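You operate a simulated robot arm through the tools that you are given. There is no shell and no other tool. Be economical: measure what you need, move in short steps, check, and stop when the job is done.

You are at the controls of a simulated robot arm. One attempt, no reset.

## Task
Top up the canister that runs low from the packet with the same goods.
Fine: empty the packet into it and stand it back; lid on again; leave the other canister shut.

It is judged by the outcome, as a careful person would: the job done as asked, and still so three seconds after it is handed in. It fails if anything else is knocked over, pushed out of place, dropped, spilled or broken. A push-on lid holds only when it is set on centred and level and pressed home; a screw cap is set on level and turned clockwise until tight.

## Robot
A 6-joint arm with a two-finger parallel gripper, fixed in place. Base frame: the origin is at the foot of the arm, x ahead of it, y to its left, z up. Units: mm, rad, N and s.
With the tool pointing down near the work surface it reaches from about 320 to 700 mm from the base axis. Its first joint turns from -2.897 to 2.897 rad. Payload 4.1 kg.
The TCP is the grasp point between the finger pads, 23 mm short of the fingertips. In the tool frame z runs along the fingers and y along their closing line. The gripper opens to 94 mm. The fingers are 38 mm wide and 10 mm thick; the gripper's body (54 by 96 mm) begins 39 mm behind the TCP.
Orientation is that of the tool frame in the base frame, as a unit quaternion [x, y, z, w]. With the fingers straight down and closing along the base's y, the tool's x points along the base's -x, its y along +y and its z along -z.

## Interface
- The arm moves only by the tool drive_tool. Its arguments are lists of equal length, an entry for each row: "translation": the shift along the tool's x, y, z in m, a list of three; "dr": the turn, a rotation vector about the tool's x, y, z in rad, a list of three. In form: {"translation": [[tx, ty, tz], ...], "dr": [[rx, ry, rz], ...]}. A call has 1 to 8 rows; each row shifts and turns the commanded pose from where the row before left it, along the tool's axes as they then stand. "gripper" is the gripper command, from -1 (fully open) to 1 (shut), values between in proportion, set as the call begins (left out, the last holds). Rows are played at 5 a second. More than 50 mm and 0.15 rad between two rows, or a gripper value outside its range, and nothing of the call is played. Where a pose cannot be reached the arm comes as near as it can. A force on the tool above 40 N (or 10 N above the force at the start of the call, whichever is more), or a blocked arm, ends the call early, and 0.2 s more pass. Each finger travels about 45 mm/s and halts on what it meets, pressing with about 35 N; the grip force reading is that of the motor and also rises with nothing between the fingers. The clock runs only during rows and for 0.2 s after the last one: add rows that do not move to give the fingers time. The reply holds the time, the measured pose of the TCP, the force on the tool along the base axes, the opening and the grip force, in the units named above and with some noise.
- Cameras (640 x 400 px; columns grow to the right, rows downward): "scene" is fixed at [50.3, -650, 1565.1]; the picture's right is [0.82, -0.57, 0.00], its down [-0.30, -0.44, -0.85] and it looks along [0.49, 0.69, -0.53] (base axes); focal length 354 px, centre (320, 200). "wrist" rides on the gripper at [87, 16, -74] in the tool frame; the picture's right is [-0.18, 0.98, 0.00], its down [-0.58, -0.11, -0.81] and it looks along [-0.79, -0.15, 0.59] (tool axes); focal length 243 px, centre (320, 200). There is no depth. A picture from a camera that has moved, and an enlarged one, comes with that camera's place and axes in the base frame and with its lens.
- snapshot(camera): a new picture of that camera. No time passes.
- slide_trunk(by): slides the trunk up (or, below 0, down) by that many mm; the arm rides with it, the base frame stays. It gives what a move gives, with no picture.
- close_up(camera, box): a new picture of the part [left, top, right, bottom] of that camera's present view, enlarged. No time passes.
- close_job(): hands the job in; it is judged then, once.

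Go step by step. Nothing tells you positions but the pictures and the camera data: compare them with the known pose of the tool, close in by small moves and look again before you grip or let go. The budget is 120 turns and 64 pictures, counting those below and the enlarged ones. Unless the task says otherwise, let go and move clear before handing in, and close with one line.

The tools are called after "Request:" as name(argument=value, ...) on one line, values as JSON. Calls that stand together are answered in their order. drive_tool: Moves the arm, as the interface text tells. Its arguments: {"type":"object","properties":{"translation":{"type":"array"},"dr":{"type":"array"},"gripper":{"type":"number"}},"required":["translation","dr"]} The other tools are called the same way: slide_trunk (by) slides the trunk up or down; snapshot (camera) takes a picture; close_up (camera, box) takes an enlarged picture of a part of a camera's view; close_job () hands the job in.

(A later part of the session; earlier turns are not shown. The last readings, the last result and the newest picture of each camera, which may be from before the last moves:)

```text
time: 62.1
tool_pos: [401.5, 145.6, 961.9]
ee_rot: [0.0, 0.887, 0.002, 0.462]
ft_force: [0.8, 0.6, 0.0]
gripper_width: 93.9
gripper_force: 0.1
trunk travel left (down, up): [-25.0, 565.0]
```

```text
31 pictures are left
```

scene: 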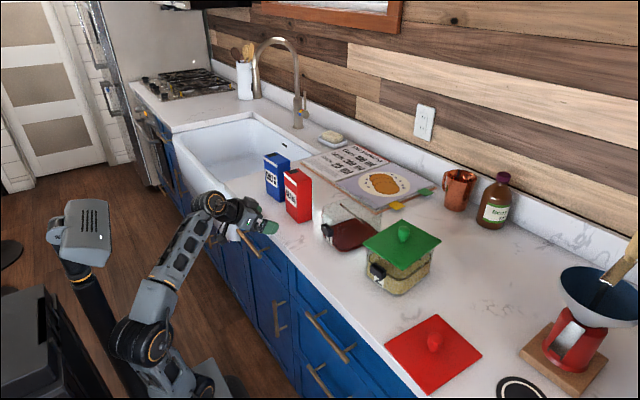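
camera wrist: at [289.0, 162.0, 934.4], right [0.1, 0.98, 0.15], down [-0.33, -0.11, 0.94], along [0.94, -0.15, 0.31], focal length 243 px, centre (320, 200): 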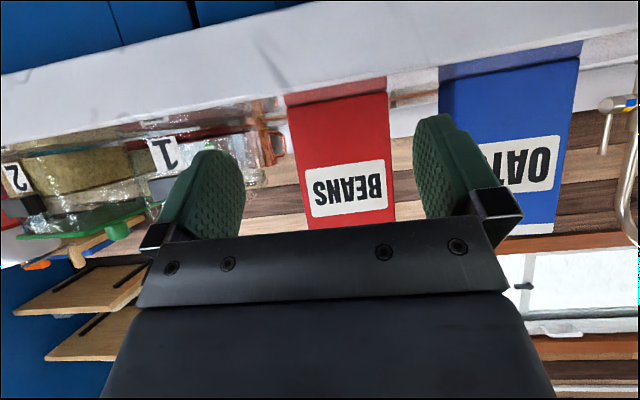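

Box centre is about y≈153.5 and width about 82. Raising the trunk so the arm isn't overstretched, then viewing the packet from above to measure its yaw.

Request:
slide_trunk(by=220)

Request:
drive_tool(translation=[[0, 0.008, 0], [0, 0, 0], [0, 0, 0], [0, 0, 0], [0, 0, 0]], dr=[[0, 0.1222, 0], [0, 0.1222, 0], [0, 0.1222, 0], [0, 0.1222, 0], [0, 0, 0]])

Request:
snapshot(camera="wrist")

```text
time: 64.4
tool_pos: [400.7, 144.3, 1182.6]
ee_rot: [0.0, 0.887, 0.001, 0.461]
ft_force: [0.1, 0.0, 0.0]
gripper_width: 94.2
gripper_force: 0.0
trunk travel left (down, up): [-245.0, 345.0]
```

```text
time: 65.6
tool_pos: [401.3, 153.1, 1182.4]
ee_rot: [0.0, 0.973, 0.002, 0.232]
ft_force: [-0.2, -0.4, 0.2]
gripper_width: 93.9
gripper_force: 0.1
trunk travel left (down, up): [-245.0, 345.0]
```

```text
30 pictures are left
camera wrist: at [289.3, 170.1, 1209.9], right [0.16, 0.98, 0.09], down [0.15, -0.11, 0.98], along [0.97, -0.15, -0.17], focal length 243 px, centre (320, 200)
```

wrist: 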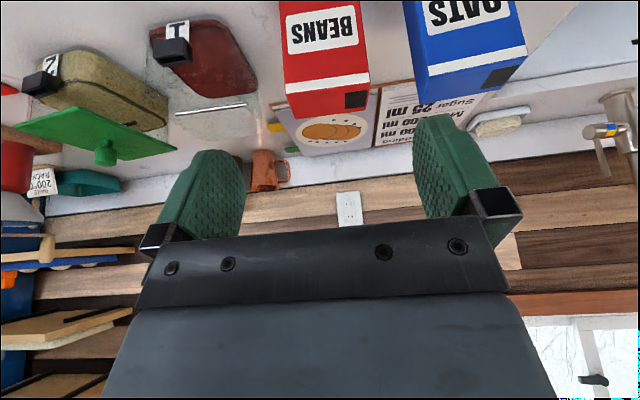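

Packet yaw is about −3° with centre near (540,152.5). Returning to 35° pitch with that yaw and coming in front of the packet at z≈995.

Request:
drive_tool(translation=[[0, 0, 0], [0, 0, 0], [0, 0, 0], [0, 0, 0], [0, 0, 0], [0, 0, 0]], dr=[[0, -0.1222, 0], [0, -0.1222, 0], [0, -0.1222, 0], [0, -0.1222, 0], [0.041, 0, 0.0287], [0, 0, 0]])

Request:
drive_tool(translation=[[0.026, 0, 0.028], [0.026, 0, 0.028], [0.026, 0, 0.028], [0.026, 0, 0.028], [0.026, 0, 0.028], [0, 0, 0]], dr=[[0, 0, 0], [0, 0, 0], [0, 0, 0], [0, 0, 0], [0, 0, 0], [0, 0, 0]])

Request:
snapshot(camera="wrist")

Request:
close_up(camera="scene", box=[200, 130, 360, 260])

```text
time: 67.0
tool_pos: [400.2, 152.6, 1183.2]
ee_rot: [0.022, 0.887, -0.01, 0.462]
ft_force: [-0.7, -0.2, -0.3]
gripper_width: 93.9
gripper_force: 0.0
trunk travel left (down, up): [-245.0, 345.0]
```

```text
time: 68.4
tool_pos: [441.2, 152.4, 994.8]
ee_rot: [0.022, 0.887, -0.01, 0.461]
ft_force: [0.9, 0.6, 0.0]
gripper_width: 94.0
gripper_force: 0.1
trunk travel left (down, up): [-245.0, 345.0]
```

```text
29 pictures are left
camera wrist: at [330.3, 174.2, 966.9], right [0.15, 0.98, 0.15], down [-0.33, -0.1, 0.94], along [0.93, -0.2, 0.31], focal length 243 px, centre (320, 200)
```

wrist: 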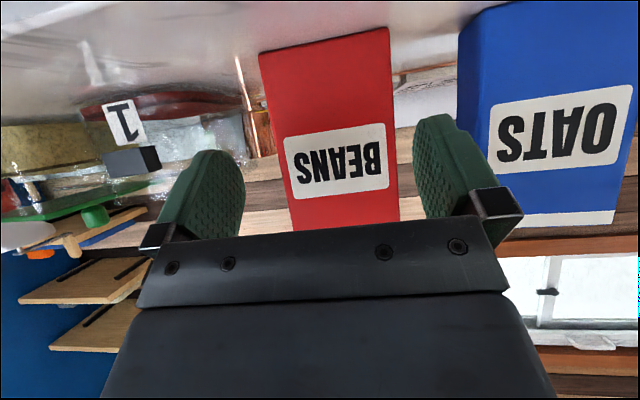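

```text
3.08 times, centred on (280, 195) of scene
camera zoom: at [50.3, -650.0, 1565.1], right [0.82, -0.57, 0.0], down [-0.3, -0.44, -0.85], along [0.49, 0.69, -0.53], focal length 1089 px, centre (443, 215)
```

zoom: 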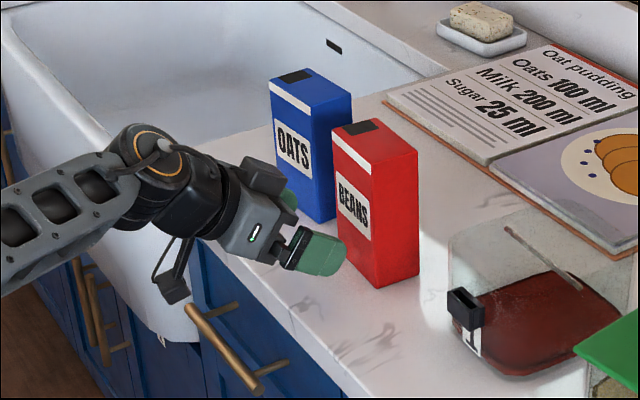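

The packet is nearly centred. Shifting +5.5 mm in y, then advancing 40 mm along heading and rechecking finger clearance.

Request:
drive_tool(translation=[[0, 0.0055, 0], [-0.0115, 0, 0.0164], [-0.0115, 0, 0.0164], [0, 0, 0]], dr=[[0, 0, 0], [0, 0, 0], [0, 0, 0], [0, 0, 0]])

Request:
snapshot(camera="wrist")

Request:
close_up(camera="scene", box=[240, 150, 330, 230])

```text
time: 69.4
tool_pos: [482.9, 155.1, 995.5]
ee_rot: [0.023, 0.887, -0.011, 0.461]
ft_force: [0.3, 0.5, 0.0]
gripper_width: 94.1
gripper_force: 0.1
trunk travel left (down, up): [-245.0, 345.0]
```

```text
27 pictures are left
camera wrist: at [371.3, 176.6, 967.4], right [0.15, 0.98, 0.15], down [-0.33, -0.1, 0.94], along [0.93, -0.2, 0.31], focal length 243 px, centre (320, 200)
```

wrist: 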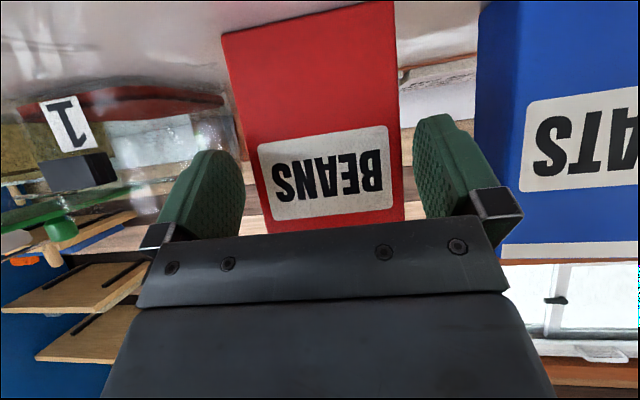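

```text
5.00 times, centred on (285, 190) of scene
camera zoom: at [50.3, -650.0, 1565.1], right [0.82, -0.57, 0.0], down [-0.3, -0.44, -0.85], along [0.49, 0.69, -0.53], focal length 1770 px, centre (495, 250)
```

zoom: 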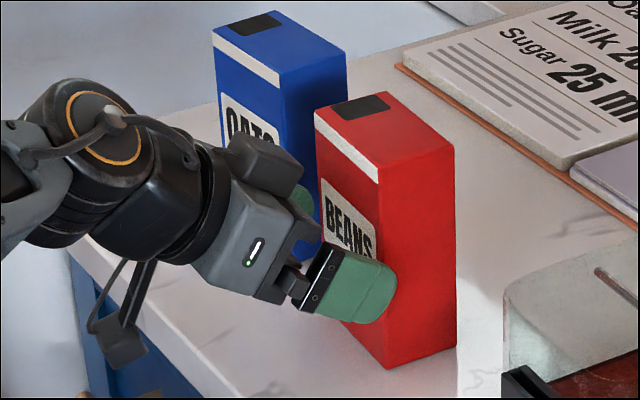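

Clearance looks tight; a zoom of the finger/packet edges before going further.

Request:
close_up(camera="wrist", box=[180, 60, 460, 240])

```text
2.22 times, centred on (320, 150) of wrist
camera zoom: at [371.3, 176.6, 967.4], right [0.15, 0.98, 0.15], down [-0.33, -0.1, 0.94], along [0.93, -0.2, 0.31], focal length 539 px, centre (320, 311)
```

zoom: 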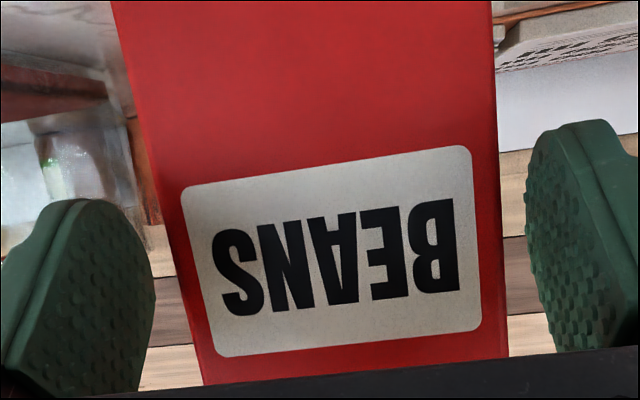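

Box yaw matches (−2.8°); tool is ~1.4 mm off centre. Correcting and advancing in steps with the force guard.

Request:
drive_tool(translation=[[0, 0.0014, 0], [-0.0073, 0, 0.01045], [-0.0073, 0, 0.01045], [0, 0, 0]], dr=[[0, 0, 0], [0, 0, 0], [0, 0, 0], [0, 0, 0]])

Request:
close_up(camera="wrist", box=[180, 60, 460, 240])

```text
time: 70.4
tool_pos: [506.5, 155.3, 994.8]
ee_rot: [0.023, 0.887, -0.011, 0.46]
ft_force: [1.4, 0.0, -0.2]
gripper_width: 93.8
gripper_force: 0.0
trunk travel left (down, up): [-245.0, 345.0]
```

```text
2.22 times, centred on (320, 150) of wrist
camera zoom: at [396.2, 177.4, 966.7], right [0.15, 0.98, 0.15], down [-0.33, -0.09, 0.94], along [0.93, -0.19, 0.31], focal length 539 px, centre (320, 311)
```

zoom: 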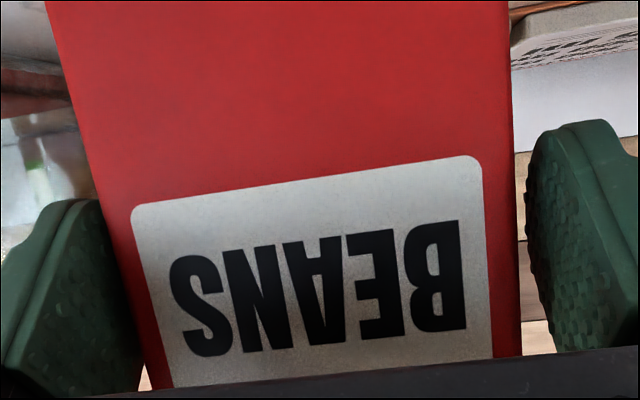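

Centred with about 2.5 mm per side. Advancing the remaining 28 mm.

Request:
drive_tool(translation=[[-0.0053, 0, 0.0076], [-0.0053, 0, 0.0076], [-0.0053, 0, 0.0076], [0, 0, 0]], dr=[[0, 0, 0], [0, 0, 0], [0, 0, 0], [0, 0, 0]])

Request:
close_up(camera="scene", box=[240, 150, 330, 230])

```text
time: 71.4
tool_pos: [533.6, 154.2, 995.4]
ee_rot: [0.023, 0.887, -0.011, 0.461]
ft_force: [-0.6, -0.2, -0.2]
gripper_width: 93.9
gripper_force: 0.1
trunk travel left (down, up): [-245.0, 345.0]
```

```text
5.00 times, centred on (285, 190) of scene
camera zoom: at [50.3, -650.0, 1565.1], right [0.82, -0.57, 0.0], down [-0.3, -0.44, -0.85], along [0.49, 0.69, -0.53], focal length 1770 px, centre (495, 250)
```

zoom: 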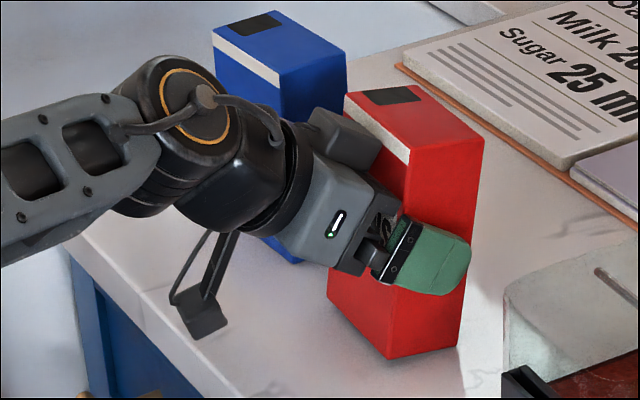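

The gripper body's upper edge is pushing the packet, which leans back slightly. Backing off slowly so it settles upright.

Request:
drive_tool(translation=[[0.0008, 0, -0.0011], [0.0008, 0, -0.0011], [0.0008, 0, -0.0011], [0.0008, 0, -0.0011], [0.0008, 0, -0.0011], [0.0008, 0, -0.0011], [0.0008, 0, -0.0011], [0.0008, 0, -0.0011]], dr=[[0, 0, 0], [0, 0, 0], [0, 0, 0], [0, 0, 0], [0, 0, 0], [0, 0, 0], [0, 0, 0], [0, 0, 0]])

Request:
drive_tool(translation=[[0.0008, 0, -0.0011], [0.0008, 0, -0.0011], [0.0008, 0, -0.0011], [0.0008, 0, -0.0011], [0.0008, 0, -0.0011], [0.0008, 0, -0.0011], [0, 0, 0], [0, 0, 0]], dr=[[0, 0, 0], [0, 0, 0], [0, 0, 0], [0, 0, 0], [0, 0, 0], [0, 0, 0], [0, 0, 0], [0, 0, 0]])

Request:
close_up(camera="scene", box=[240, 150, 330, 230])

Request:
close_up(camera="wrist", box=[180, 60, 460, 240])

```text
time: 73.2
tool_pos: [521.7, 154.1, 995.4]
ee_rot: [0.023, 0.887, -0.011, 0.461]
ft_force: [-0.9, -0.2, -0.3]
gripper_width: 93.9
gripper_force: 0.0
trunk travel left (down, up): [-245.0, 345.0]
```

```text
time: 75.0
tool_pos: [514.8, 155.1, 994.2]
ee_rot: [0.022, 0.887, -0.01, 0.461]
ft_force: [-0.3, 0.3, 1.0]
gripper_width: 93.9
gripper_force: 0.0
trunk travel left (down, up): [-245.0, 345.0]
```

```text
5.00 times, centred on (285, 190) of scene
camera zoom: at [50.3, -650.0, 1565.1], right [0.82, -0.57, 0.0], down [-0.3, -0.44, -0.85], along [0.49, 0.69, -0.53], focal length 1770 px, centre (495, 250)
```

zoom: 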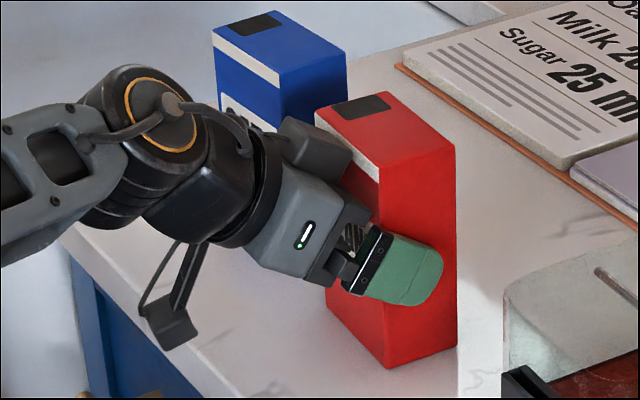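

```text
2.22 times, centred on (320, 150) of wrist
camera zoom: at [404.2, 177.0, 966.8], right [0.15, 0.98, 0.15], down [-0.33, -0.09, 0.94], along [0.93, -0.19, 0.31], focal length 539 px, centre (320, 311)
```

zoom: 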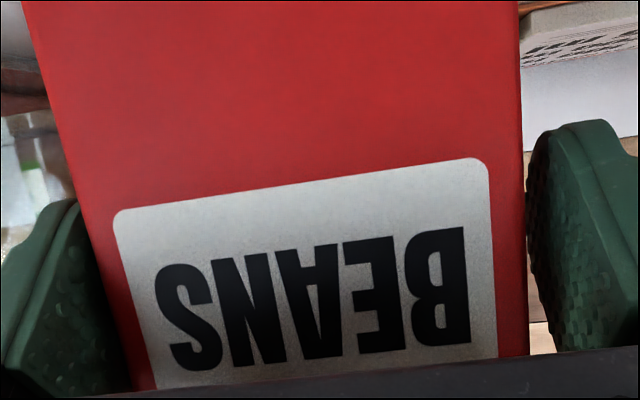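

The packet is upright in its original place. Advancing just 6 mm, then closing the gripper.

Request:
drive_tool(translation=[[-0.0017, 0, 0.00245], [-0.0017, 0, 0.00245], [0, 0, 0]], dr=[[0, 0, 0], [0, 0, 0], [0, 0, 0]])

Request:
drive_tool(translation=[[0, 0, 0], [0, 0, 0], [0, 0, 0], [0, 0, 0]], dr=[[0, 0, 0], [0, 0, 0], [0, 0, 0], [0, 0, 0]], gripper=1)

Request:
close_up(camera="scene", box=[240, 150, 330, 230])

```text
time: 75.8
tool_pos: [521.1, 155.3, 995.3]
ee_rot: [0.022, 0.887, -0.011, 0.461]
ft_force: [0.5, 0.4, -0.2]
gripper_width: 93.9
gripper_force: 0.0
trunk travel left (down, up): [-245.0, 345.0]
```

```text
time: 76.8
tool_pos: [521.2, 154.7, 995.7]
ee_rot: [0.021, 0.887, -0.01, 0.461]
ft_force: [-0.4, 0.3, 0.4]
gripper_width: 84.1
gripper_force: 35.3
trunk travel left (down, up): [-245.0, 345.0]
```

```text
5.00 times, centred on (285, 190) of scene
camera zoom: at [50.3, -650.0, 1565.1], right [0.82, -0.57, 0.0], down [-0.3, -0.44, -0.85], along [0.49, 0.69, -0.53], focal length 1770 px, centre (495, 250)
```

zoom: 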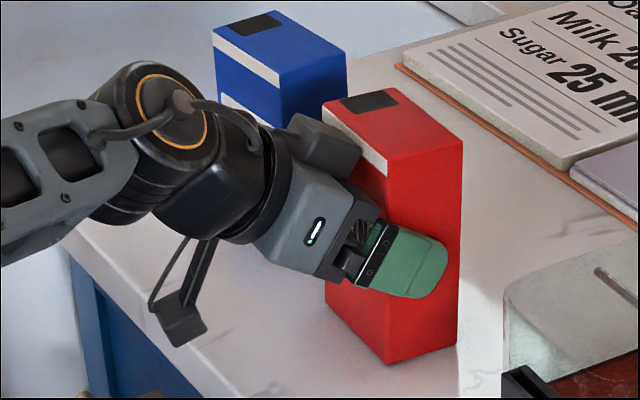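

Gripped (84.1 mm). Lifting 30 mm and checking.

Request:
drive_tool(translation=[[-0.0082, 0, -0.0057], [-0.0082, 0, -0.0057], [-0.0082, 0, -0.0057], [0, 0, 0]], dr=[[0, 0, 0], [0, 0, 0], [0, 0, 0], [0, 0, 0]])

Request:
close_up(camera="scene", box=[240, 130, 370, 240])

```text
time: 77.8
tool_pos: [520.9, 154.0, 1025.5]
ee_rot: [0.023, 0.887, -0.011, 0.461]
ft_force: [-1.0, 0.3, -2.3]
gripper_width: 84.2
gripper_force: 35.3
trunk travel left (down, up): [-245.0, 345.0]
```

```text
3.64 times, centred on (305, 185) of scene
camera zoom: at [50.3, -650.0, 1565.1], right [0.82, -0.57, 0.0], down [-0.3, -0.44, -0.85], along [0.49, 0.69, -0.53], focal length 1288 px, centre (374, 254)
```

zoom: 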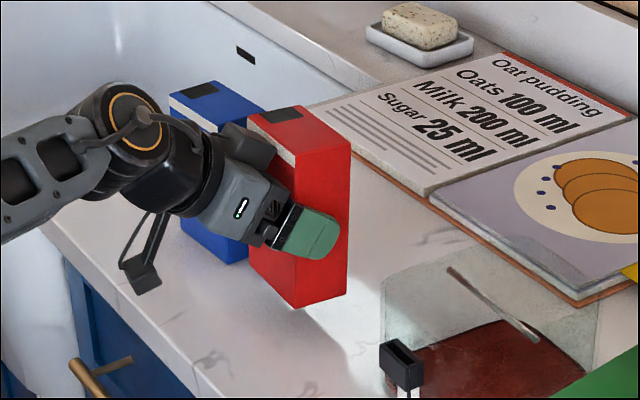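

Held firmly. Lifting with the trunk by 115 mm, then carrying it level to beside canister 1's mouth (centre ≈(595,−28)).

Request:
slide_trunk(by=115)

Request:
drive_tool(translation=[[-0.00687, -0.0406, 0.0098], [-0.00687, -0.0406, 0.0098], [-0.00687, -0.0406, 0.0098], [-0.00687, -0.0406, 0.0098], [-0.00687, -0.0406, 0.0098], [-0.00687, -0.0406, 0.0098], [0, 0, 0]], dr=[[0, 0, 0], [0, 0, 0], [0, 0, 0], [0, 0, 0], [0, 0, 0], [0, 0, 0], [0, 0, 0]])

Request:
snapshot(camera="scene")

```text
time: 79.3
tool_pos: [520.2, 155.3, 1140.0]
ee_rot: [0.023, 0.887, -0.011, 0.461]
ft_force: [-0.1, 0.5, -2.8]
gripper_width: 84.4
gripper_force: 34.6
trunk travel left (down, up): [-360.0, 230.0]
```

```text
time: 80.9
tool_pos: [580.7, -94.5, 1138.7]
ee_rot: [0.022, 0.887, -0.01, 0.461]
ft_force: [-0.5, -1.1, -3.6]
gripper_width: 84.0
gripper_force: 35.8
trunk travel left (down, up): [-360.0, 230.0]
```

```text
18 pictures are left
```

scene: 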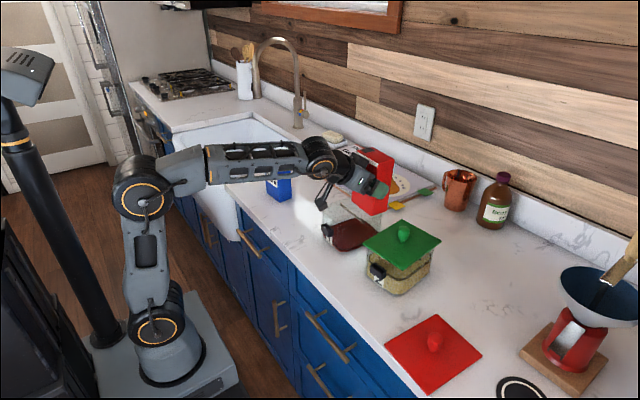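

Forearm is well placed. Starting the tilt toward +y: first 60°.

Request:
drive_tool(translation=[[0, 0, 0], [0, 0, 0], [0, 0, 0], [0, 0, 0], [0, 0, 0], [0, 0, 0], [0, 0, 0], [0, 0, 0]], dr=[[0.0752, 0, -0.1073], [0.0752, 0, -0.1073], [0.0752, 0, -0.1073], [0.0752, 0, -0.1073], [0.0752, 0, -0.1073], [0.0752, 0, -0.1073], [0.0752, 0, -0.1073], [0.0752, 0, -0.1073]])

Request:
close_up(camera="scene", box=[260, 120, 460, 300])

```text
time: 82.7
tool_pos: [580.8, -92.2, 1138.0]
ee_rot: [-0.212, 0.774, -0.454, 0.388]
ft_force: [-0.3, 0.0, -1.7]
gripper_width: 84.3
gripper_force: 34.7
trunk travel left (down, up): [-360.0, 230.0]
```

```text
2.22 times, centred on (360, 210) of scene
camera zoom: at [50.3, -650.0, 1565.1], right [0.82, -0.57, 0.0], down [-0.3, -0.44, -0.85], along [0.49, 0.69, -0.53], focal length 787 px, centre (231, 178)
```

zoom: 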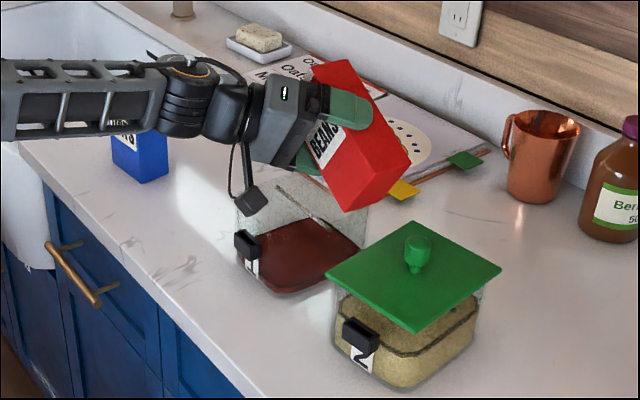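

Tilt works as planned. Continuing to 100°.

Request:
drive_tool(translation=[[0, 0, 0], [0, 0, 0], [0, 0, 0], [0, 0, 0], [0, 0, 0], [0, 0, 0], [0, 0, 0]], dr=[[0.0668, 0, -0.0953], [0.0668, 0, -0.0953], [0.0668, 0, -0.0953], [0.0668, 0, -0.0953], [0.0668, 0, -0.0953], [0.0668, 0, -0.0953], [0, 0, 0]])

Request:
close_up(camera="scene", box=[260, 120, 460, 300])

```text
time: 84.3
tool_pos: [580.6, -92.6, 1139.0]
ee_rot: [0.34, -0.578, 0.687, -0.279]
ft_force: [-0.3, 0.2, -2.0]
gripper_width: 84.1
gripper_force: 35.1
trunk travel left (down, up): [-360.0, 230.0]
```

```text
2.22 times, centred on (360, 210) of scene
camera zoom: at [50.3, -650.0, 1565.1], right [0.82, -0.57, 0.0], down [-0.3, -0.44, -0.85], along [0.49, 0.69, -0.53], focal length 787 px, centre (231, 178)
```

zoom: 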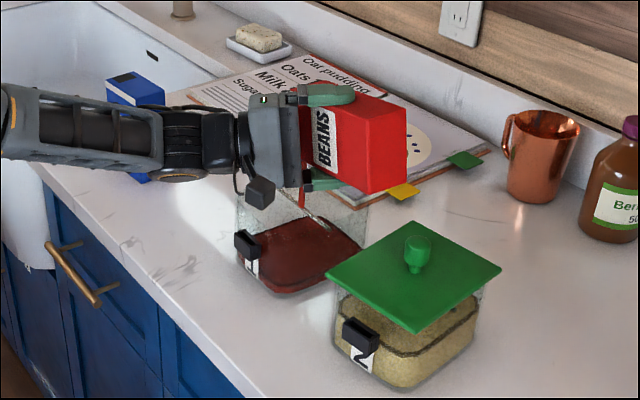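

A stream seems to start, right over the mouth. Continuing to 130° while shifting to keep the spout centred, then dwell.

Request:
drive_tool(translation=[[-0.0049, -0.0032, -0.0034], [-0.0049, -0.0032, -0.0034], [-0.0049, -0.0032, -0.0034], [-0.0049, -0.0032, -0.0034], [-0.0049, -0.0032, -0.0034], [0, 0, 0], [0, 0, 0], [0, 0, 0]], dr=[[0.0601, 0, -0.0857], [0.0601, 0, -0.0857], [0.0601, 0, -0.0857], [0.0601, 0, -0.0857], [0.0601, 0, -0.0857], [0, 0, 0], [0, 0, 0], [0, 0, 0]])

Request:
close_up(camera="scene", box=[260, 120, 460, 300])

```text
time: 86.1
tool_pos: [581.2, -58.6, 1141.8]
ee_rot: [0.409, -0.385, 0.808, -0.175]
ft_force: [-0.1, 0.1, -0.1]
gripper_width: 84.2
gripper_force: 34.3
trunk travel left (down, up): [-360.0, 230.0]
```

```text
2.22 times, centred on (360, 210) of scene
camera zoom: at [50.3, -650.0, 1565.1], right [0.82, -0.57, 0.0], down [-0.3, -0.44, -0.85], along [0.49, 0.69, -0.53], focal length 787 px, centre (231, 178)
```

zoom: 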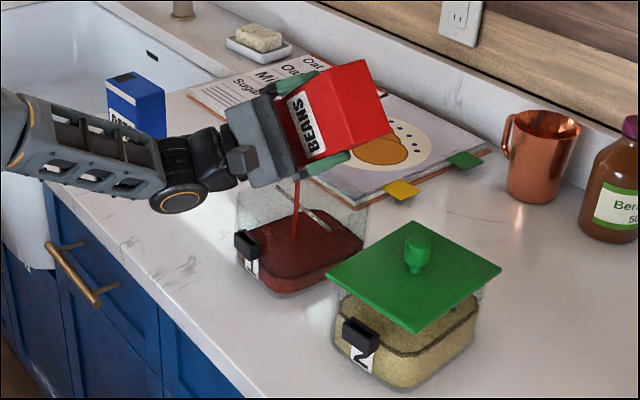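

The stream falls inside the canister. Dwelling and tilting to 145° to empty the packet fully.

Request:
drive_tool(translation=[[0, 0, 0], [0, 0, 0], [0, 0, 0], [0, 0, 0], [0, 0, 0], [0, 0, 0], [0, 0, 0], [0, 0, 0]], dr=[[0, 0, 0], [0, 0, 0], [0, 0, 0], [0, 0, 0], [0, 0, 0], [0, 0, 0], [0, 0, 0], [0, 0, 0]])

Request:
drive_tool(translation=[[-0.0033, -0.0044, -0.0023], [-0.0033, -0.0044, -0.0023], [-0.0033, -0.0044, -0.0023], [0, 0, 0], [0, 0, 0], [0, 0, 0], [0, 0, 0], [0, 0, 0]], dr=[[0.0501, 0, -0.0715], [0.0501, 0, -0.0715], [0.0501, 0, -0.0715], [0, 0, 0], [0, 0, 0], [0, 0, 0], [0, 0, 0], [0, 0, 0]])

Request:
close_up(camera="scene", box=[260, 120, 460, 300])

```text
time: 87.9
tool_pos: [581.3, -58.4, 1143.2]
ee_rot: [0.41, -0.385, 0.808, -0.176]
ft_force: [0.6, 0.2, -0.2]
gripper_width: 84.2
gripper_force: 34.8
trunk travel left (down, up): [-360.0, 230.0]
```

```text
time: 89.7
tool_pos: [583.5, -41.6, 1144.6]
ee_rot: [0.433, -0.278, 0.849, -0.118]
ft_force: [0.9, 0.5, 0.3]
gripper_width: 84.0
gripper_force: 34.6
trunk travel left (down, up): [-360.0, 230.0]
```

```text
2.22 times, centred on (360, 210) of scene
camera zoom: at [50.3, -650.0, 1565.1], right [0.82, -0.57, 0.0], down [-0.3, -0.44, -0.85], along [0.49, 0.69, -0.53], focal length 787 px, centre (231, 178)
```

zoom: 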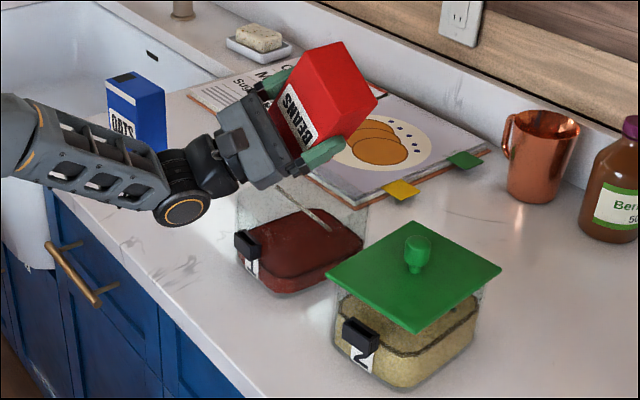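

The packet is empty (stream stopped, weight gone). Reversing the tilt along the same path.

Request:
drive_tool(translation=[[0.0033, 0.0044, 0.0023], [0.0033, 0.0044, 0.0023], [0.0033, 0.0044, 0.0023], [0.0049, 0.0032, 0.0034], [0.0049, 0.0032, 0.0034], [0.0049, 0.0032, 0.0034], [0.0049, 0.0032, 0.0034], [0.0049, 0.0032, 0.0034]], dr=[[-0.0501, 0, 0.0715], [-0.0501, 0, 0.0715], [-0.0501, 0, 0.0715], [-0.0601, 0, 0.0857], [-0.0601, 0, 0.0857], [-0.0601, 0, 0.0857], [-0.0601, 0, 0.0857], [-0.0601, 0, 0.0857]])

Request:
drive_tool(translation=[[0, 0, 0], [0, 0, 0], [0, 0, 0], [0, 0, 0], [0, 0, 0], [0, 0, 0], [0, 0, 0]], dr=[[-0.0668, 0, 0.0953], [-0.0668, 0, 0.0953], [-0.0668, 0, 0.0953], [-0.0668, 0, 0.0953], [-0.0668, 0, 0.0953], [-0.0668, 0, 0.0953], [0, 0, 0]])

Request:
drive_tool(translation=[[0, 0, 0], [0, 0, 0], [0, 0, 0], [0, 0, 0], [0, 0, 0], [0, 0, 0], [0, 0, 0], [0, 0, 0]], dr=[[-0.0752, 0, 0.1073], [-0.0752, 0, 0.1073], [-0.0752, 0, 0.1073], [-0.0752, 0, 0.1073], [-0.0752, 0, 0.1073], [-0.0752, 0, 0.1073], [-0.0752, 0, 0.1073], [-0.0752, 0, 0.1073]])

Request:
drive_tool(translation=[[0, 0, 0]], dr=[[0, 0, 0]])

```text
time: 91.5
tool_pos: [580.0, -93.0, 1145.4]
ee_rot: [0.339, -0.58, 0.685, -0.28]
ft_force: [0.0, -0.8, -0.9]
gripper_width: 84.0
gripper_force: 34.6
trunk travel left (down, up): [-360.0, 230.0]
```

```text
time: 93.1
tool_pos: [580.4, -91.5, 1144.4]
ee_rot: [-0.212, 0.774, -0.452, 0.388]
ft_force: [0.4, 0.1, -0.6]
gripper_width: 84.1
gripper_force: 34.9
trunk travel left (down, up): [-360.0, 230.0]
```

```text
time: 94.9
tool_pos: [579.6, -93.1, 1144.3]
ee_rot: [0.024, 0.887, -0.011, 0.461]
ft_force: [-0.2, 0.5, -0.5]
gripper_width: 83.9
gripper_force: 34.9
trunk travel left (down, up): [-360.0, 230.0]
```

```text
time: 95.3
tool_pos: [578.9, -91.7, 1144.7]
ee_rot: [0.022, 0.887, -0.01, 0.46]
ft_force: [-0.8, -0.6, 0.5]
gripper_width: 84.3
gripper_force: 35.0
trunk travel left (down, up): [-360.0, 230.0]
```

Upright again. Carrying the packet back over its original spot.

Request:
drive_tool(translation=[[0.00672, 0.0402, -0.0096], [0.00672, 0.0402, -0.0096], [0.00672, 0.0402, -0.0096], [0.00672, 0.0402, -0.0096], [0.00672, 0.0402, -0.0096], [0.00672, 0.0402, -0.0096], [0, 0, 0]], dr=[[0, 0, 0], [0, 0, 0], [0, 0, 0], [0, 0, 0], [0, 0, 0], [0, 0, 0], [0, 0, 0]])

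Request:
slide_trunk(by=-115)

Request:
drive_tool(translation=[[0, 0, 0]], dr=[[0, 0, 0]])

Request:
close_up(camera="scene", box=[240, 130, 370, 240])

```text
time: 96.9
tool_pos: [519.5, 153.6, 1144.6]
ee_rot: [0.023, 0.887, -0.01, 0.461]
ft_force: [0.1, 0.0, -0.7]
gripper_width: 84.0
gripper_force: 35.0
trunk travel left (down, up): [-360.0, 230.0]
```

```text
time: 98.3
tool_pos: [519.8, 151.6, 1030.3]
ee_rot: [0.022, 0.887, -0.011, 0.461]
ft_force: [0.6, 0.2, -0.3]
gripper_width: 83.9
gripper_force: 35.0
trunk travel left (down, up): [-245.0, 345.0]
```

```text
time: 98.7
tool_pos: [520.7, 151.7, 1029.4]
ee_rot: [0.022, 0.887, -0.01, 0.461]
ft_force: [0.8, 0.3, -0.3]
gripper_width: 84.1
gripper_force: 35.1
trunk travel left (down, up): [-245.0, 345.0]
```

```text
3.64 times, centred on (305, 185) of scene
camera zoom: at [50.3, -650.0, 1565.1], right [0.82, -0.57, 0.0], down [-0.3, -0.44, -0.85], along [0.49, 0.69, -0.53], focal length 1288 px, centre (374, 254)
```

zoom: 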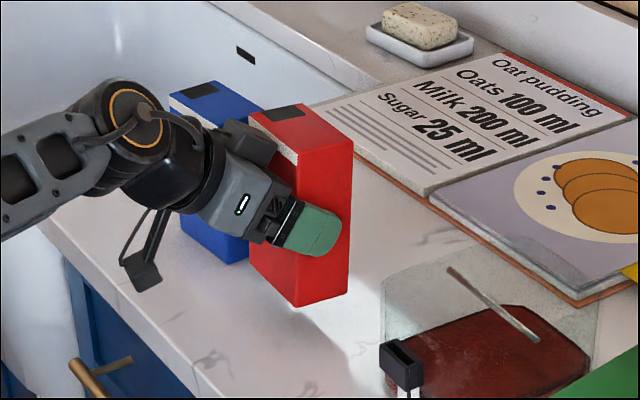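

Matches the lift pose. Shifting y +3 mm and lowering, last part in small steps.

Request:
drive_tool(translation=[[0, 0.003, 0], [0.0082, 0, 0.0057], [0.0082, 0, 0.0057], [0.0065, 0, 0.0046], [0, 0, 0]], dr=[[0, 0, 0], [0, 0, 0], [0, 0, 0], [0, 0, 0], [0, 0, 0]])

Request:
drive_tool(translation=[[0.0012, 0, 0.0009], [0.0012, 0, 0.0009], [0.0012, 0, 0.0009], [0, 0, 0]], dr=[[0, 0, 0], [0, 0, 0], [0, 0, 0], [0, 0, 0]])

```text
time: 99.9
tool_pos: [521.6, 155.0, 1001.4]
ee_rot: [0.022, 0.887, -0.011, 0.461]
ft_force: [-0.5, -0.7, 0.2]
gripper_width: 84.2
gripper_force: 35.5
trunk travel left (down, up): [-245.0, 345.0]
```

```text
time: 100.9
tool_pos: [520.5, 155.8, 997.2]
ee_rot: [0.023, 0.887, -0.011, 0.461]
ft_force: [-0.5, -0.2, 0.5]
gripper_width: 84.0
gripper_force: 35.3
trunk travel left (down, up): [-245.0, 345.0]
```

Request:
drive_tool(translation=[[0.0008, 0, 0.0006], [0.0008, 0, 0.0006], [0, 0, 0]], dr=[[0, 0, 0], [0, 0, 0], [0, 0, 0]])

```text
time: 101.7
tool_pos: [520.7, 154.6, 996.5]
ee_rot: [0.022, 0.886, -0.01, 0.463]
ft_force: [1.0, 1.1, 12.6]
gripper_width: 84.1
gripper_force: 35.3
trunk travel left (down, up): [-245.0, 345.0]
```

Contact with the counter. Opening, then backing off slowly so it settles.

Request:
drive_tool(translation=[[0, 0, 0], [0, 0, 0], [0, 0, 0]], dr=[[0, 0, 0], [0, 0, 0], [0, 0, 0]], gripper=-1)

Request:
drive_tool(translation=[[0.0008, 0, -0.0011], [0.0008, 0, -0.0011], [0.0008, 0, -0.0011], [0.0008, 0, -0.0011], [0.0008, 0, -0.0011], [0.0008, 0, -0.0011], [0.0008, 0, -0.0011], [0.0008, 0, -0.0011]], dr=[[0, 0, 0], [0, 0, 0], [0, 0, 0], [0, 0, 0], [0, 0, 0], [0, 0, 0], [0, 0, 0], [0, 0, 0]])

Request:
close_up(camera="wrist", box=[180, 60, 460, 240])

```text
time: 102.5
tool_pos: [521.2, 154.5, 995.4]
ee_rot: [0.022, 0.887, -0.01, 0.461]
ft_force: [0.2, 0.4, -0.1]
gripper_width: 94.0
gripper_force: 0.1
trunk travel left (down, up): [-245.0, 345.0]
```

```text
time: 104.3
tool_pos: [509.5, 155.3, 995.6]
ee_rot: [0.023, 0.887, -0.011, 0.461]
ft_force: [-1.4, -0.2, 1.0]
gripper_width: 93.8
gripper_force: 0.0
trunk travel left (down, up): [-245.0, 345.0]
```

```text
2.22 times, centred on (320, 150) of wrist
camera zoom: at [400.2, 177.4, 967.4], right [0.15, 0.98, 0.15], down [-0.33, -0.09, 0.94], along [0.93, -0.19, 0.31], focal length 539 px, centre (320, 311)
```

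zoom: 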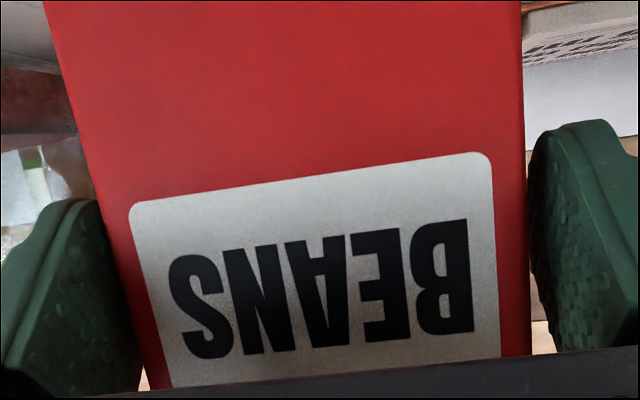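

Packet stands free; nudging +1 mm in y for clearance and retreating fully.

Request:
drive_tool(translation=[[0, 0.001, 0], [0.0029, 0, -0.0041], [0.0057, 0, -0.0082], [0.0057, 0, -0.0082], [0.0115, 0, -0.0164], [0.0115, 0, -0.0164], [0, 0, 0]], dr=[[0, 0, 0], [0, 0, 0], [0, 0, 0], [0, 0, 0], [0, 0, 0], [0, 0, 0], [0, 0, 0]])

Request:
close_up(camera="scene", box=[230, 130, 430, 290])

```text
time: 105.9
tool_pos: [445.4, 158.4, 996.0]
ee_rot: [0.022, 0.887, -0.01, 0.46]
ft_force: [0.3, -0.2, 0.7]
gripper_width: 94.1
gripper_force: 0.1
trunk travel left (down, up): [-245.0, 345.0]
```

```text
2.50 times, centred on (330, 210) of scene
camera zoom: at [50.3, -650.0, 1565.1], right [0.82, -0.57, 0.0], down [-0.3, -0.44, -0.85], along [0.49, 0.69, -0.53], focal length 885 px, centre (295, 175)
```

zoom: 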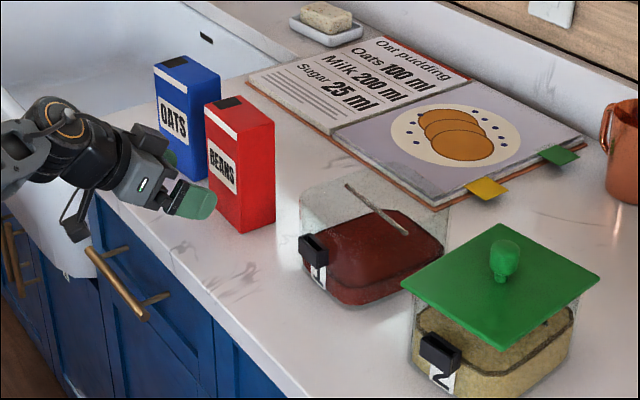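

Packet stands upright in place, nothing spilled. Raising the trunk back and returning the tool to pointing straight down to fetch the lid.

Request:
slide_trunk(by=280)

Request:
drive_tool(translation=[[0, 0, 0], [0, 0, 0], [0, 0, 0], [0, 0, 0], [0, 0, 0], [0, 0, 0], [0, 0, 0], [0, 0, 0]], dr=[[0, 0.137, 0], [0, 0.137, 0], [0, 0.137, 0], [0, 0.137, 0], [0, 0.137, 0], [0, 0.137, 0], [0, 0.137, 0], [0, 0, 0]])

Request:
drive_tool(translation=[[0, 0, 0], [0, 0, 0]], dr=[[0, 0, -0.05], [0, 0, 0]])

```text
time: 108.8
tool_pos: [445.4, 158.6, 1276.8]
ee_rot: [0.022, 0.887, -0.011, 0.461]
ft_force: [0.4, 0.1, -0.1]
gripper_width: 93.7
gripper_force: 0.1
trunk travel left (down, up): [-525.0, 65.0]
```

```text
time: 110.5
tool_pos: [445.8, 159.6, 1276.9]
ee_rot: [0.024, 1.0, 0.0, -0.001]
ft_force: [0.8, 0.0, -0.2]
gripper_width: 94.0
gripper_force: 0.1
trunk travel left (down, up): [-525.0, 65.0]
```

```text
time: 111.2
tool_pos: [444.0, 158.0, 1276.6]
ee_rot: [-0.001, 1.0, 0.0, 0.0]
ft_force: [-0.4, -0.5, -0.5]
gripper_width: 93.9
gripper_force: 0.1
trunk travel left (down, up): [-525.0, 65.0]
```

Orientation restored. Travelling to above the lid.

Request:
drive_tool(translation=[[-0.0036, -0.0432, 0.005], [-0.0036, -0.0432, 0.005], [-0.0036, -0.0432, 0.005], [-0.0036, -0.0432, 0.005], [-0.0036, -0.0432, 0.005], [-0.0036, -0.0432, 0.005], [-0.0036, -0.0432, 0.005], [-0.0036, -0.0432, 0.005]], dr=[[0, 0, 0], [0, 0, 0], [0, 0, 0], [0, 0, 0], [0, 0, 0], [0, 0, 0], [0, 0, 0], [0, 0, 0]])

Request:
drive_tool(translation=[[-0.0036, -0.0432, 0.02], [-0.0036, -0.0432, 0.02], [-0.0036, -0.0432, 0.02], [-0.0036, -0.0432, 0.02], [-0.0036, -0.0432, 0.02], [0, 0, 0]], dr=[[0, 0, 0], [0, 0, 0], [0, 0, 0], [0, 0, 0], [0, 0, 0], [0, 0, 0]])

```text
time: 113.0
tool_pos: [473.5, -192.0, 1234.6]
ee_rot: [-0.001, 1.0, 0.002, 0.0]
ft_force: [0.5, -0.3, 0.0]
gripper_width: 94.0
gripper_force: 0.0
trunk travel left (down, up): [-525.0, 65.0]
```

```text
time: 114.3
tool_pos: [492.8, -403.9, 1133.8]
ee_rot: [0.0, 1.0, 0.001, 0.0]
ft_force: [1.2, 0.7, 0.3]
gripper_width: 93.9
gripper_force: 0.0
trunk travel left (down, up): [-525.0, 65.0]
```

Request:
drive_tool(translation=[[0.0015, 0.001, 0.044], [0, 0, 0.044], [0, 0, 0.044], [0, 0, 0.03], [0, 0, 0]], dr=[[0, 0, 0], [0, 0, 0], [0, 0, 0], [0, 0, 0], [0, 0, 0]])

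Request:
snapshot(camera="wrist")

```text
time: 115.5
tool_pos: [492.7, -402.7, 971.0]
ee_rot: [-0.001, 1.0, 0.0, 0.001]
ft_force: [0.4, 0.6, 0.4]
gripper_width: 93.8
gripper_force: 0.1
trunk travel left (down, up): [-525.0, 65.0]
```

```text
10 pictures are left
camera wrist: at [404.9, -386.1, 1045.7], right [0.18, 0.98, 0.0], down [0.58, -0.11, 0.81], along [0.79, -0.15, -0.59], focal length 243 px, centre (320, 200)
```

wrist: 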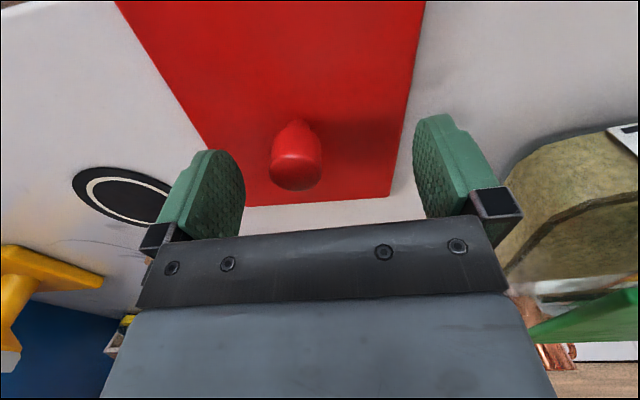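

The lid slid ~13 mm in −y when released; knob is now at about (492.6,−416). Re-centring, lowering and gripping.

Request:
drive_tool(translation=[[0, -0.0132, 0], [0, 0, 0.009], [0, 0, 0.008], [0, 0, 0]], dr=[[0, 0, 0], [0, 0, 0], [0, 0, 0], [0, 0, 0]])

Request:
drive_tool(translation=[[0, 0, 0], [0, 0, 0], [0, 0, 0], [0, 0, 0], [0, 0, 0], [0, 0, 0]], dr=[[0, 0, 0], [0, 0, 0], [0, 0, 0], [0, 0, 0], [0, 0, 0], [0, 0, 0]], gripper=1)

Request:
snapshot(camera="wrist")

```text
time: 116.5
tool_pos: [491.2, -415.5, 955.2]
ee_rot: [0.0, 1.0, 0.001, 0.0]
ft_force: [-0.2, 0.9, 0.2]
gripper_width: 94.0
gripper_force: 0.1
trunk travel left (down, up): [-525.0, 65.0]
```

```text
time: 118.0
tool_pos: [490.5, -415.5, 955.6]
ee_rot: [-0.001, 1.0, 0.0, 0.0]
ft_force: [-0.2, -0.1, 0.9]
gripper_width: 25.7
gripper_force: 34.5
trunk travel left (down, up): [-525.0, 65.0]
```

```text
9 pictures are left
camera wrist: at [403.6, -399.0, 1029.8], right [0.18, 0.98, 0.0], down [0.58, -0.11, 0.81], along [0.79, -0.15, -0.59], focal length 243 px, centre (320, 200)
```

wrist: 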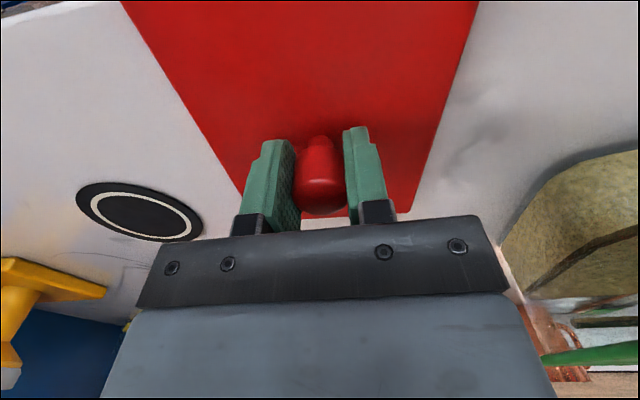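

Regripped with the same relation. Lifting and carrying to above canister 1.

Request:
drive_tool(translation=[[0, 0, -0.01], [0, 0, -0.045], [0, 0, -0.045], [0, 0, -0.045], [0, 0, -0.045], [-0.0116, 0.043, 0], [-0.0116, 0.043, 0], [-0.0116, 0.043, 0]], dr=[[0, 0, 0], [0, 0, 0], [0, 0, 0], [0, 0, 0], [0, 0, 0], [0, 0, 0], [0, 0, 0], [0, 0, 0]])

Request:
drive_tool(translation=[[-0.0116, 0.043, 0], [-0.0116, 0.043, 0], [-0.0116, 0.043, 0], [-0.0116, 0.043, 0], [-0.0116, 0.043, 0], [-0.0116, 0.043, 0], [0, 0, 0]], dr=[[0, 0, 0], [0, 0, 0], [0, 0, 0], [0, 0, 0], [0, 0, 0], [0, 0, 0], [0, 0, 0]])

Request:
drive_tool(translation=[[0, 0, 0.03], [0, 0, 0.03], [0, 0, 0]], dr=[[0, 0, 0], [0, 0, 0], [0, 0, 0]])

Request:
close_up(camera="scene", box=[290, 130, 450, 260])

```text
time: 119.8
tool_pos: [525.7, -285.3, 1143.5]
ee_rot: [-0.001, 1.0, 0.0, 0.0]
ft_force: [-0.7, -0.1, -1.5]
gripper_width: 25.6
gripper_force: 34.9
trunk travel left (down, up): [-525.0, 65.0]
```

```text
time: 121.3
tool_pos: [594.3, -27.1, 1145.6]
ee_rot: [0.0, 1.0, 0.001, 0.0]
ft_force: [-0.7, 0.0, -0.4]
gripper_width: 25.5
gripper_force: 35.3
trunk travel left (down, up): [-525.0, 65.0]
```

```text
time: 122.2
tool_pos: [595.7, -27.6, 1084.9]
ee_rot: [-0.001, 1.0, 0.0, 0.0]
ft_force: [0.4, -0.8, -1.1]
gripper_width: 25.5
gripper_force: 34.5
trunk travel left (down, up): [-525.0, 65.0]
```

```text
3.08 times, centred on (370, 195) of scene
camera zoom: at [50.3, -650.0, 1565.1], right [0.82, -0.57, 0.0], down [-0.3, -0.44, -0.85], along [0.49, 0.69, -0.53], focal length 1089 px, centre (166, 215)
```

zoom: 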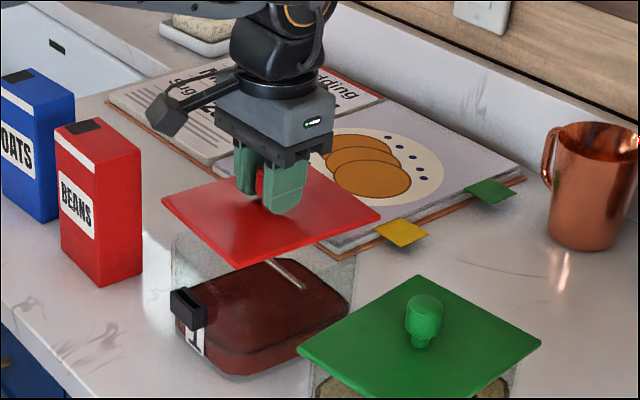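

Lid is level above the canister. Lowering to just above the rim with a −0.8 mm y trim.

Request:
drive_tool(translation=[[0, -0.0008, 0.015], [0, 0, 0.012], [0, 0, 0.003], [0, 0, 0]], dr=[[0, 0, 0], [0, 0, 0], [0, 0, 0], [0, 0, 0]])

Request:
snapshot(camera="wrist")

Request:
close_up(camera="scene", box=[310, 185, 450, 300])

```text
time: 123.2
tool_pos: [594.9, -28.7, 1056.7]
ee_rot: [-0.001, 1.0, 0.001, 0.0]
ft_force: [0.0, -0.6, -1.3]
gripper_width: 25.6
gripper_force: 35.0
trunk travel left (down, up): [-525.0, 65.0]
```

```text
7 pictures are left
camera wrist: at [507.8, -12.3, 1130.4], right [0.18, 0.98, 0.0], down [0.58, -0.11, 0.81], along [0.79, -0.15, -0.59], focal length 243 px, centre (320, 200)
```

wrist: 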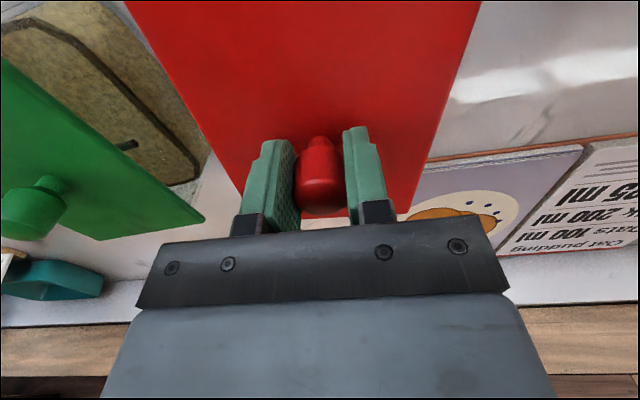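

```text
3.48 times, centred on (380, 242) of scene
camera zoom: at [50.3, -650.0, 1565.1], right [0.82, -0.57, 0.0], down [-0.3, -0.44, -0.85], along [0.49, 0.69, -0.53], focal length 1232 px, centre (111, 52)
```

zoom: 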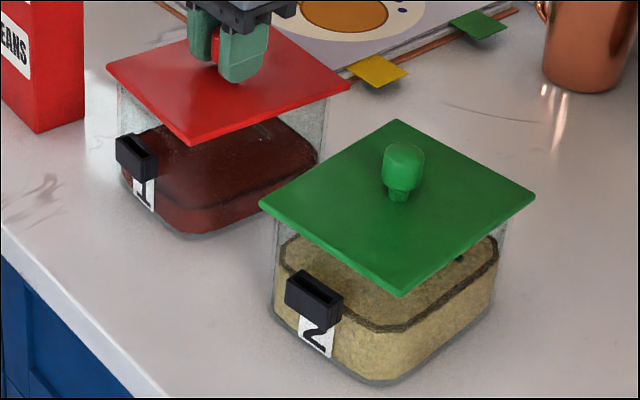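

Compared with the original seated view, the lid sits about +1.7 mm in x and ~1° clockwise in my grip. Correcting both, then pressing down in small steps.

Request:
drive_tool(translation=[[0.0017, 0, 0], [0, 0, 0.002], [0, 0, 0.002], [0, 0, 0.001], [0, 0, 0]], dr=[[0, 0, -0.018], [0, 0, 0], [0, 0, 0], [0, 0, 0], [0, 0, 0]])

Request:
drive_tool(translation=[[0, 0, 0.001], [0, 0, 0.001], [0, 0, 0.001], [0, 0, 0]], dr=[[0, 0, 0], [0, 0, 0], [0, 0, 0], [0, 0, 0]])

```text
time: 124.3
tool_pos: [593.0, -28.8, 1051.4]
ee_rot: [-0.01, 1.0, 0.0, 0.0]
ft_force: [0.1, -0.5, -0.4]
gripper_width: 25.5
gripper_force: 34.9
trunk travel left (down, up): [-525.0, 65.0]
```

```text
time: 125.3
tool_pos: [593.8, -27.6, 1051.9]
ee_rot: [-0.009, 1.0, 0.001, 0.004]
ft_force: [6.1, 2.5, 24.7]
gripper_width: 25.7
gripper_force: 34.8
trunk travel left (down, up): [-525.0, 65.0]
```

Contact near 1051. Checking the seating visually.

Request:
close_up(camera="scene", box=[310, 185, 450, 300])

Request:
drive_tool(translation=[[0, 0, 0.001], [0, 0, 0.001], [0, 0, 0.001]], dr=[[0, 0, 0], [0, 0, 0], [0, 0, 0]])

```text
3.48 times, centred on (380, 242) of scene
camera zoom: at [50.3, -650.0, 1565.1], right [0.82, -0.57, 0.0], down [-0.3, -0.44, -0.85], along [0.49, 0.69, -0.53], focal length 1232 px, centre (111, 52)
```

zoom: 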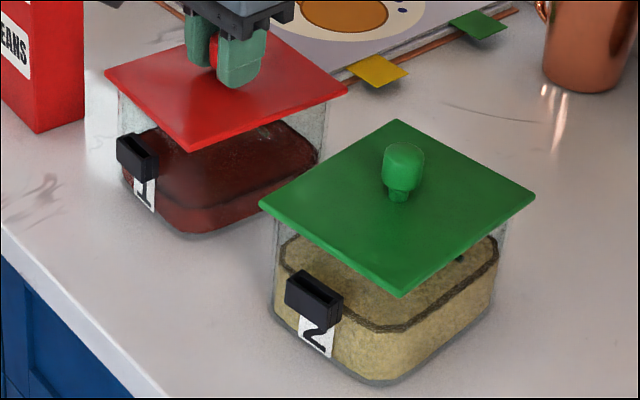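

```text
time: 126.0
tool_pos: [592.6, -28.8, 1050.9]
ee_rot: [-0.01, 1.0, 0.0, 0.005]
ft_force: [-5.1, 1.8, 10.6]
gripper_width: 25.4
gripper_force: 34.7
trunk travel left (down, up): [-525.0, 65.0]
stopped in row 3: the force on the tool passed its limit (the readings are from after the stop); the commanded pose is now the measured one
```

Nearly home. Levelling the tool and pressing once more.

Request:
drive_tool(translation=[[0, 0, 0], [0, 0, 0.001], [0, 0, 0.001], [0, 0, 0.001], [0, 0, 0.001]], dr=[[0, 0.01, 0], [0, 0, 0], [0, 0, 0], [0, 0, 0], [0, 0, 0]])

```text
time: 127.3
tool_pos: [593.1, -28.3, 1050.5]
ee_rot: [-0.009, 1.0, 0.0, 0.005]
ft_force: [-4.7, 2.0, 13.0]
gripper_width: 25.4
gripper_force: 35.0
trunk travel left (down, up): [-525.0, 65.0]
stopped in row 5: the force on the tool passed its limit (the readings are from after the stop); the commanded pose is now the measured one
```

z matches the seated height with a hard stop. Releasing and rising clear, then checking.

Request:
drive_tool(translation=[[0, 0, 0], [0, 0, 0], [0, 0, 0], [0, 0, 0], [0, 0, 0]], dr=[[0, 0, 0], [0, 0, 0], [0, 0, 0], [0, 0, 0], [0, 0, 0]], gripper=-0.5)

Request:
drive_tool(translation=[[0, 0, -0.02], [0, 0, -0.03], [0, 0, 0]], dr=[[0, 0, 0], [0, 0, 0], [0, 0, 0]])

Request:
close_up(camera="scene", box=[310, 185, 450, 300])

```text
time: 128.5
tool_pos: [595.1, -27.8, 1048.5]
ee_rot: [-0.01, 1.0, 0.001, 0.003]
ft_force: [-0.5, -0.6, 0.0]
gripper_width: 70.5
gripper_force: 0.1
trunk travel left (down, up): [-525.0, 65.0]
```

```text
time: 129.3
tool_pos: [595.2, -29.2, 1097.8]
ee_rot: [-0.009, 1.0, 0.0, 0.003]
ft_force: [0.6, 0.0, 0.9]
gripper_width: 70.5
gripper_force: 0.1
trunk travel left (down, up): [-525.0, 65.0]
```

```text
3.48 times, centred on (380, 242) of scene
camera zoom: at [50.3, -650.0, 1565.1], right [0.82, -0.57, 0.0], down [-0.3, -0.44, -0.85], along [0.49, 0.69, -0.53], focal length 1232 px, centre (111, 52)
```

zoom: 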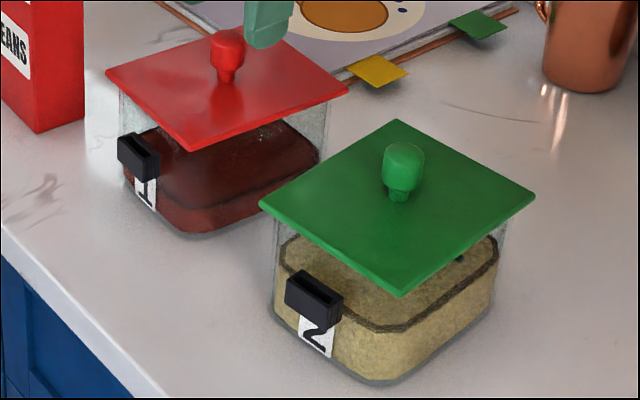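

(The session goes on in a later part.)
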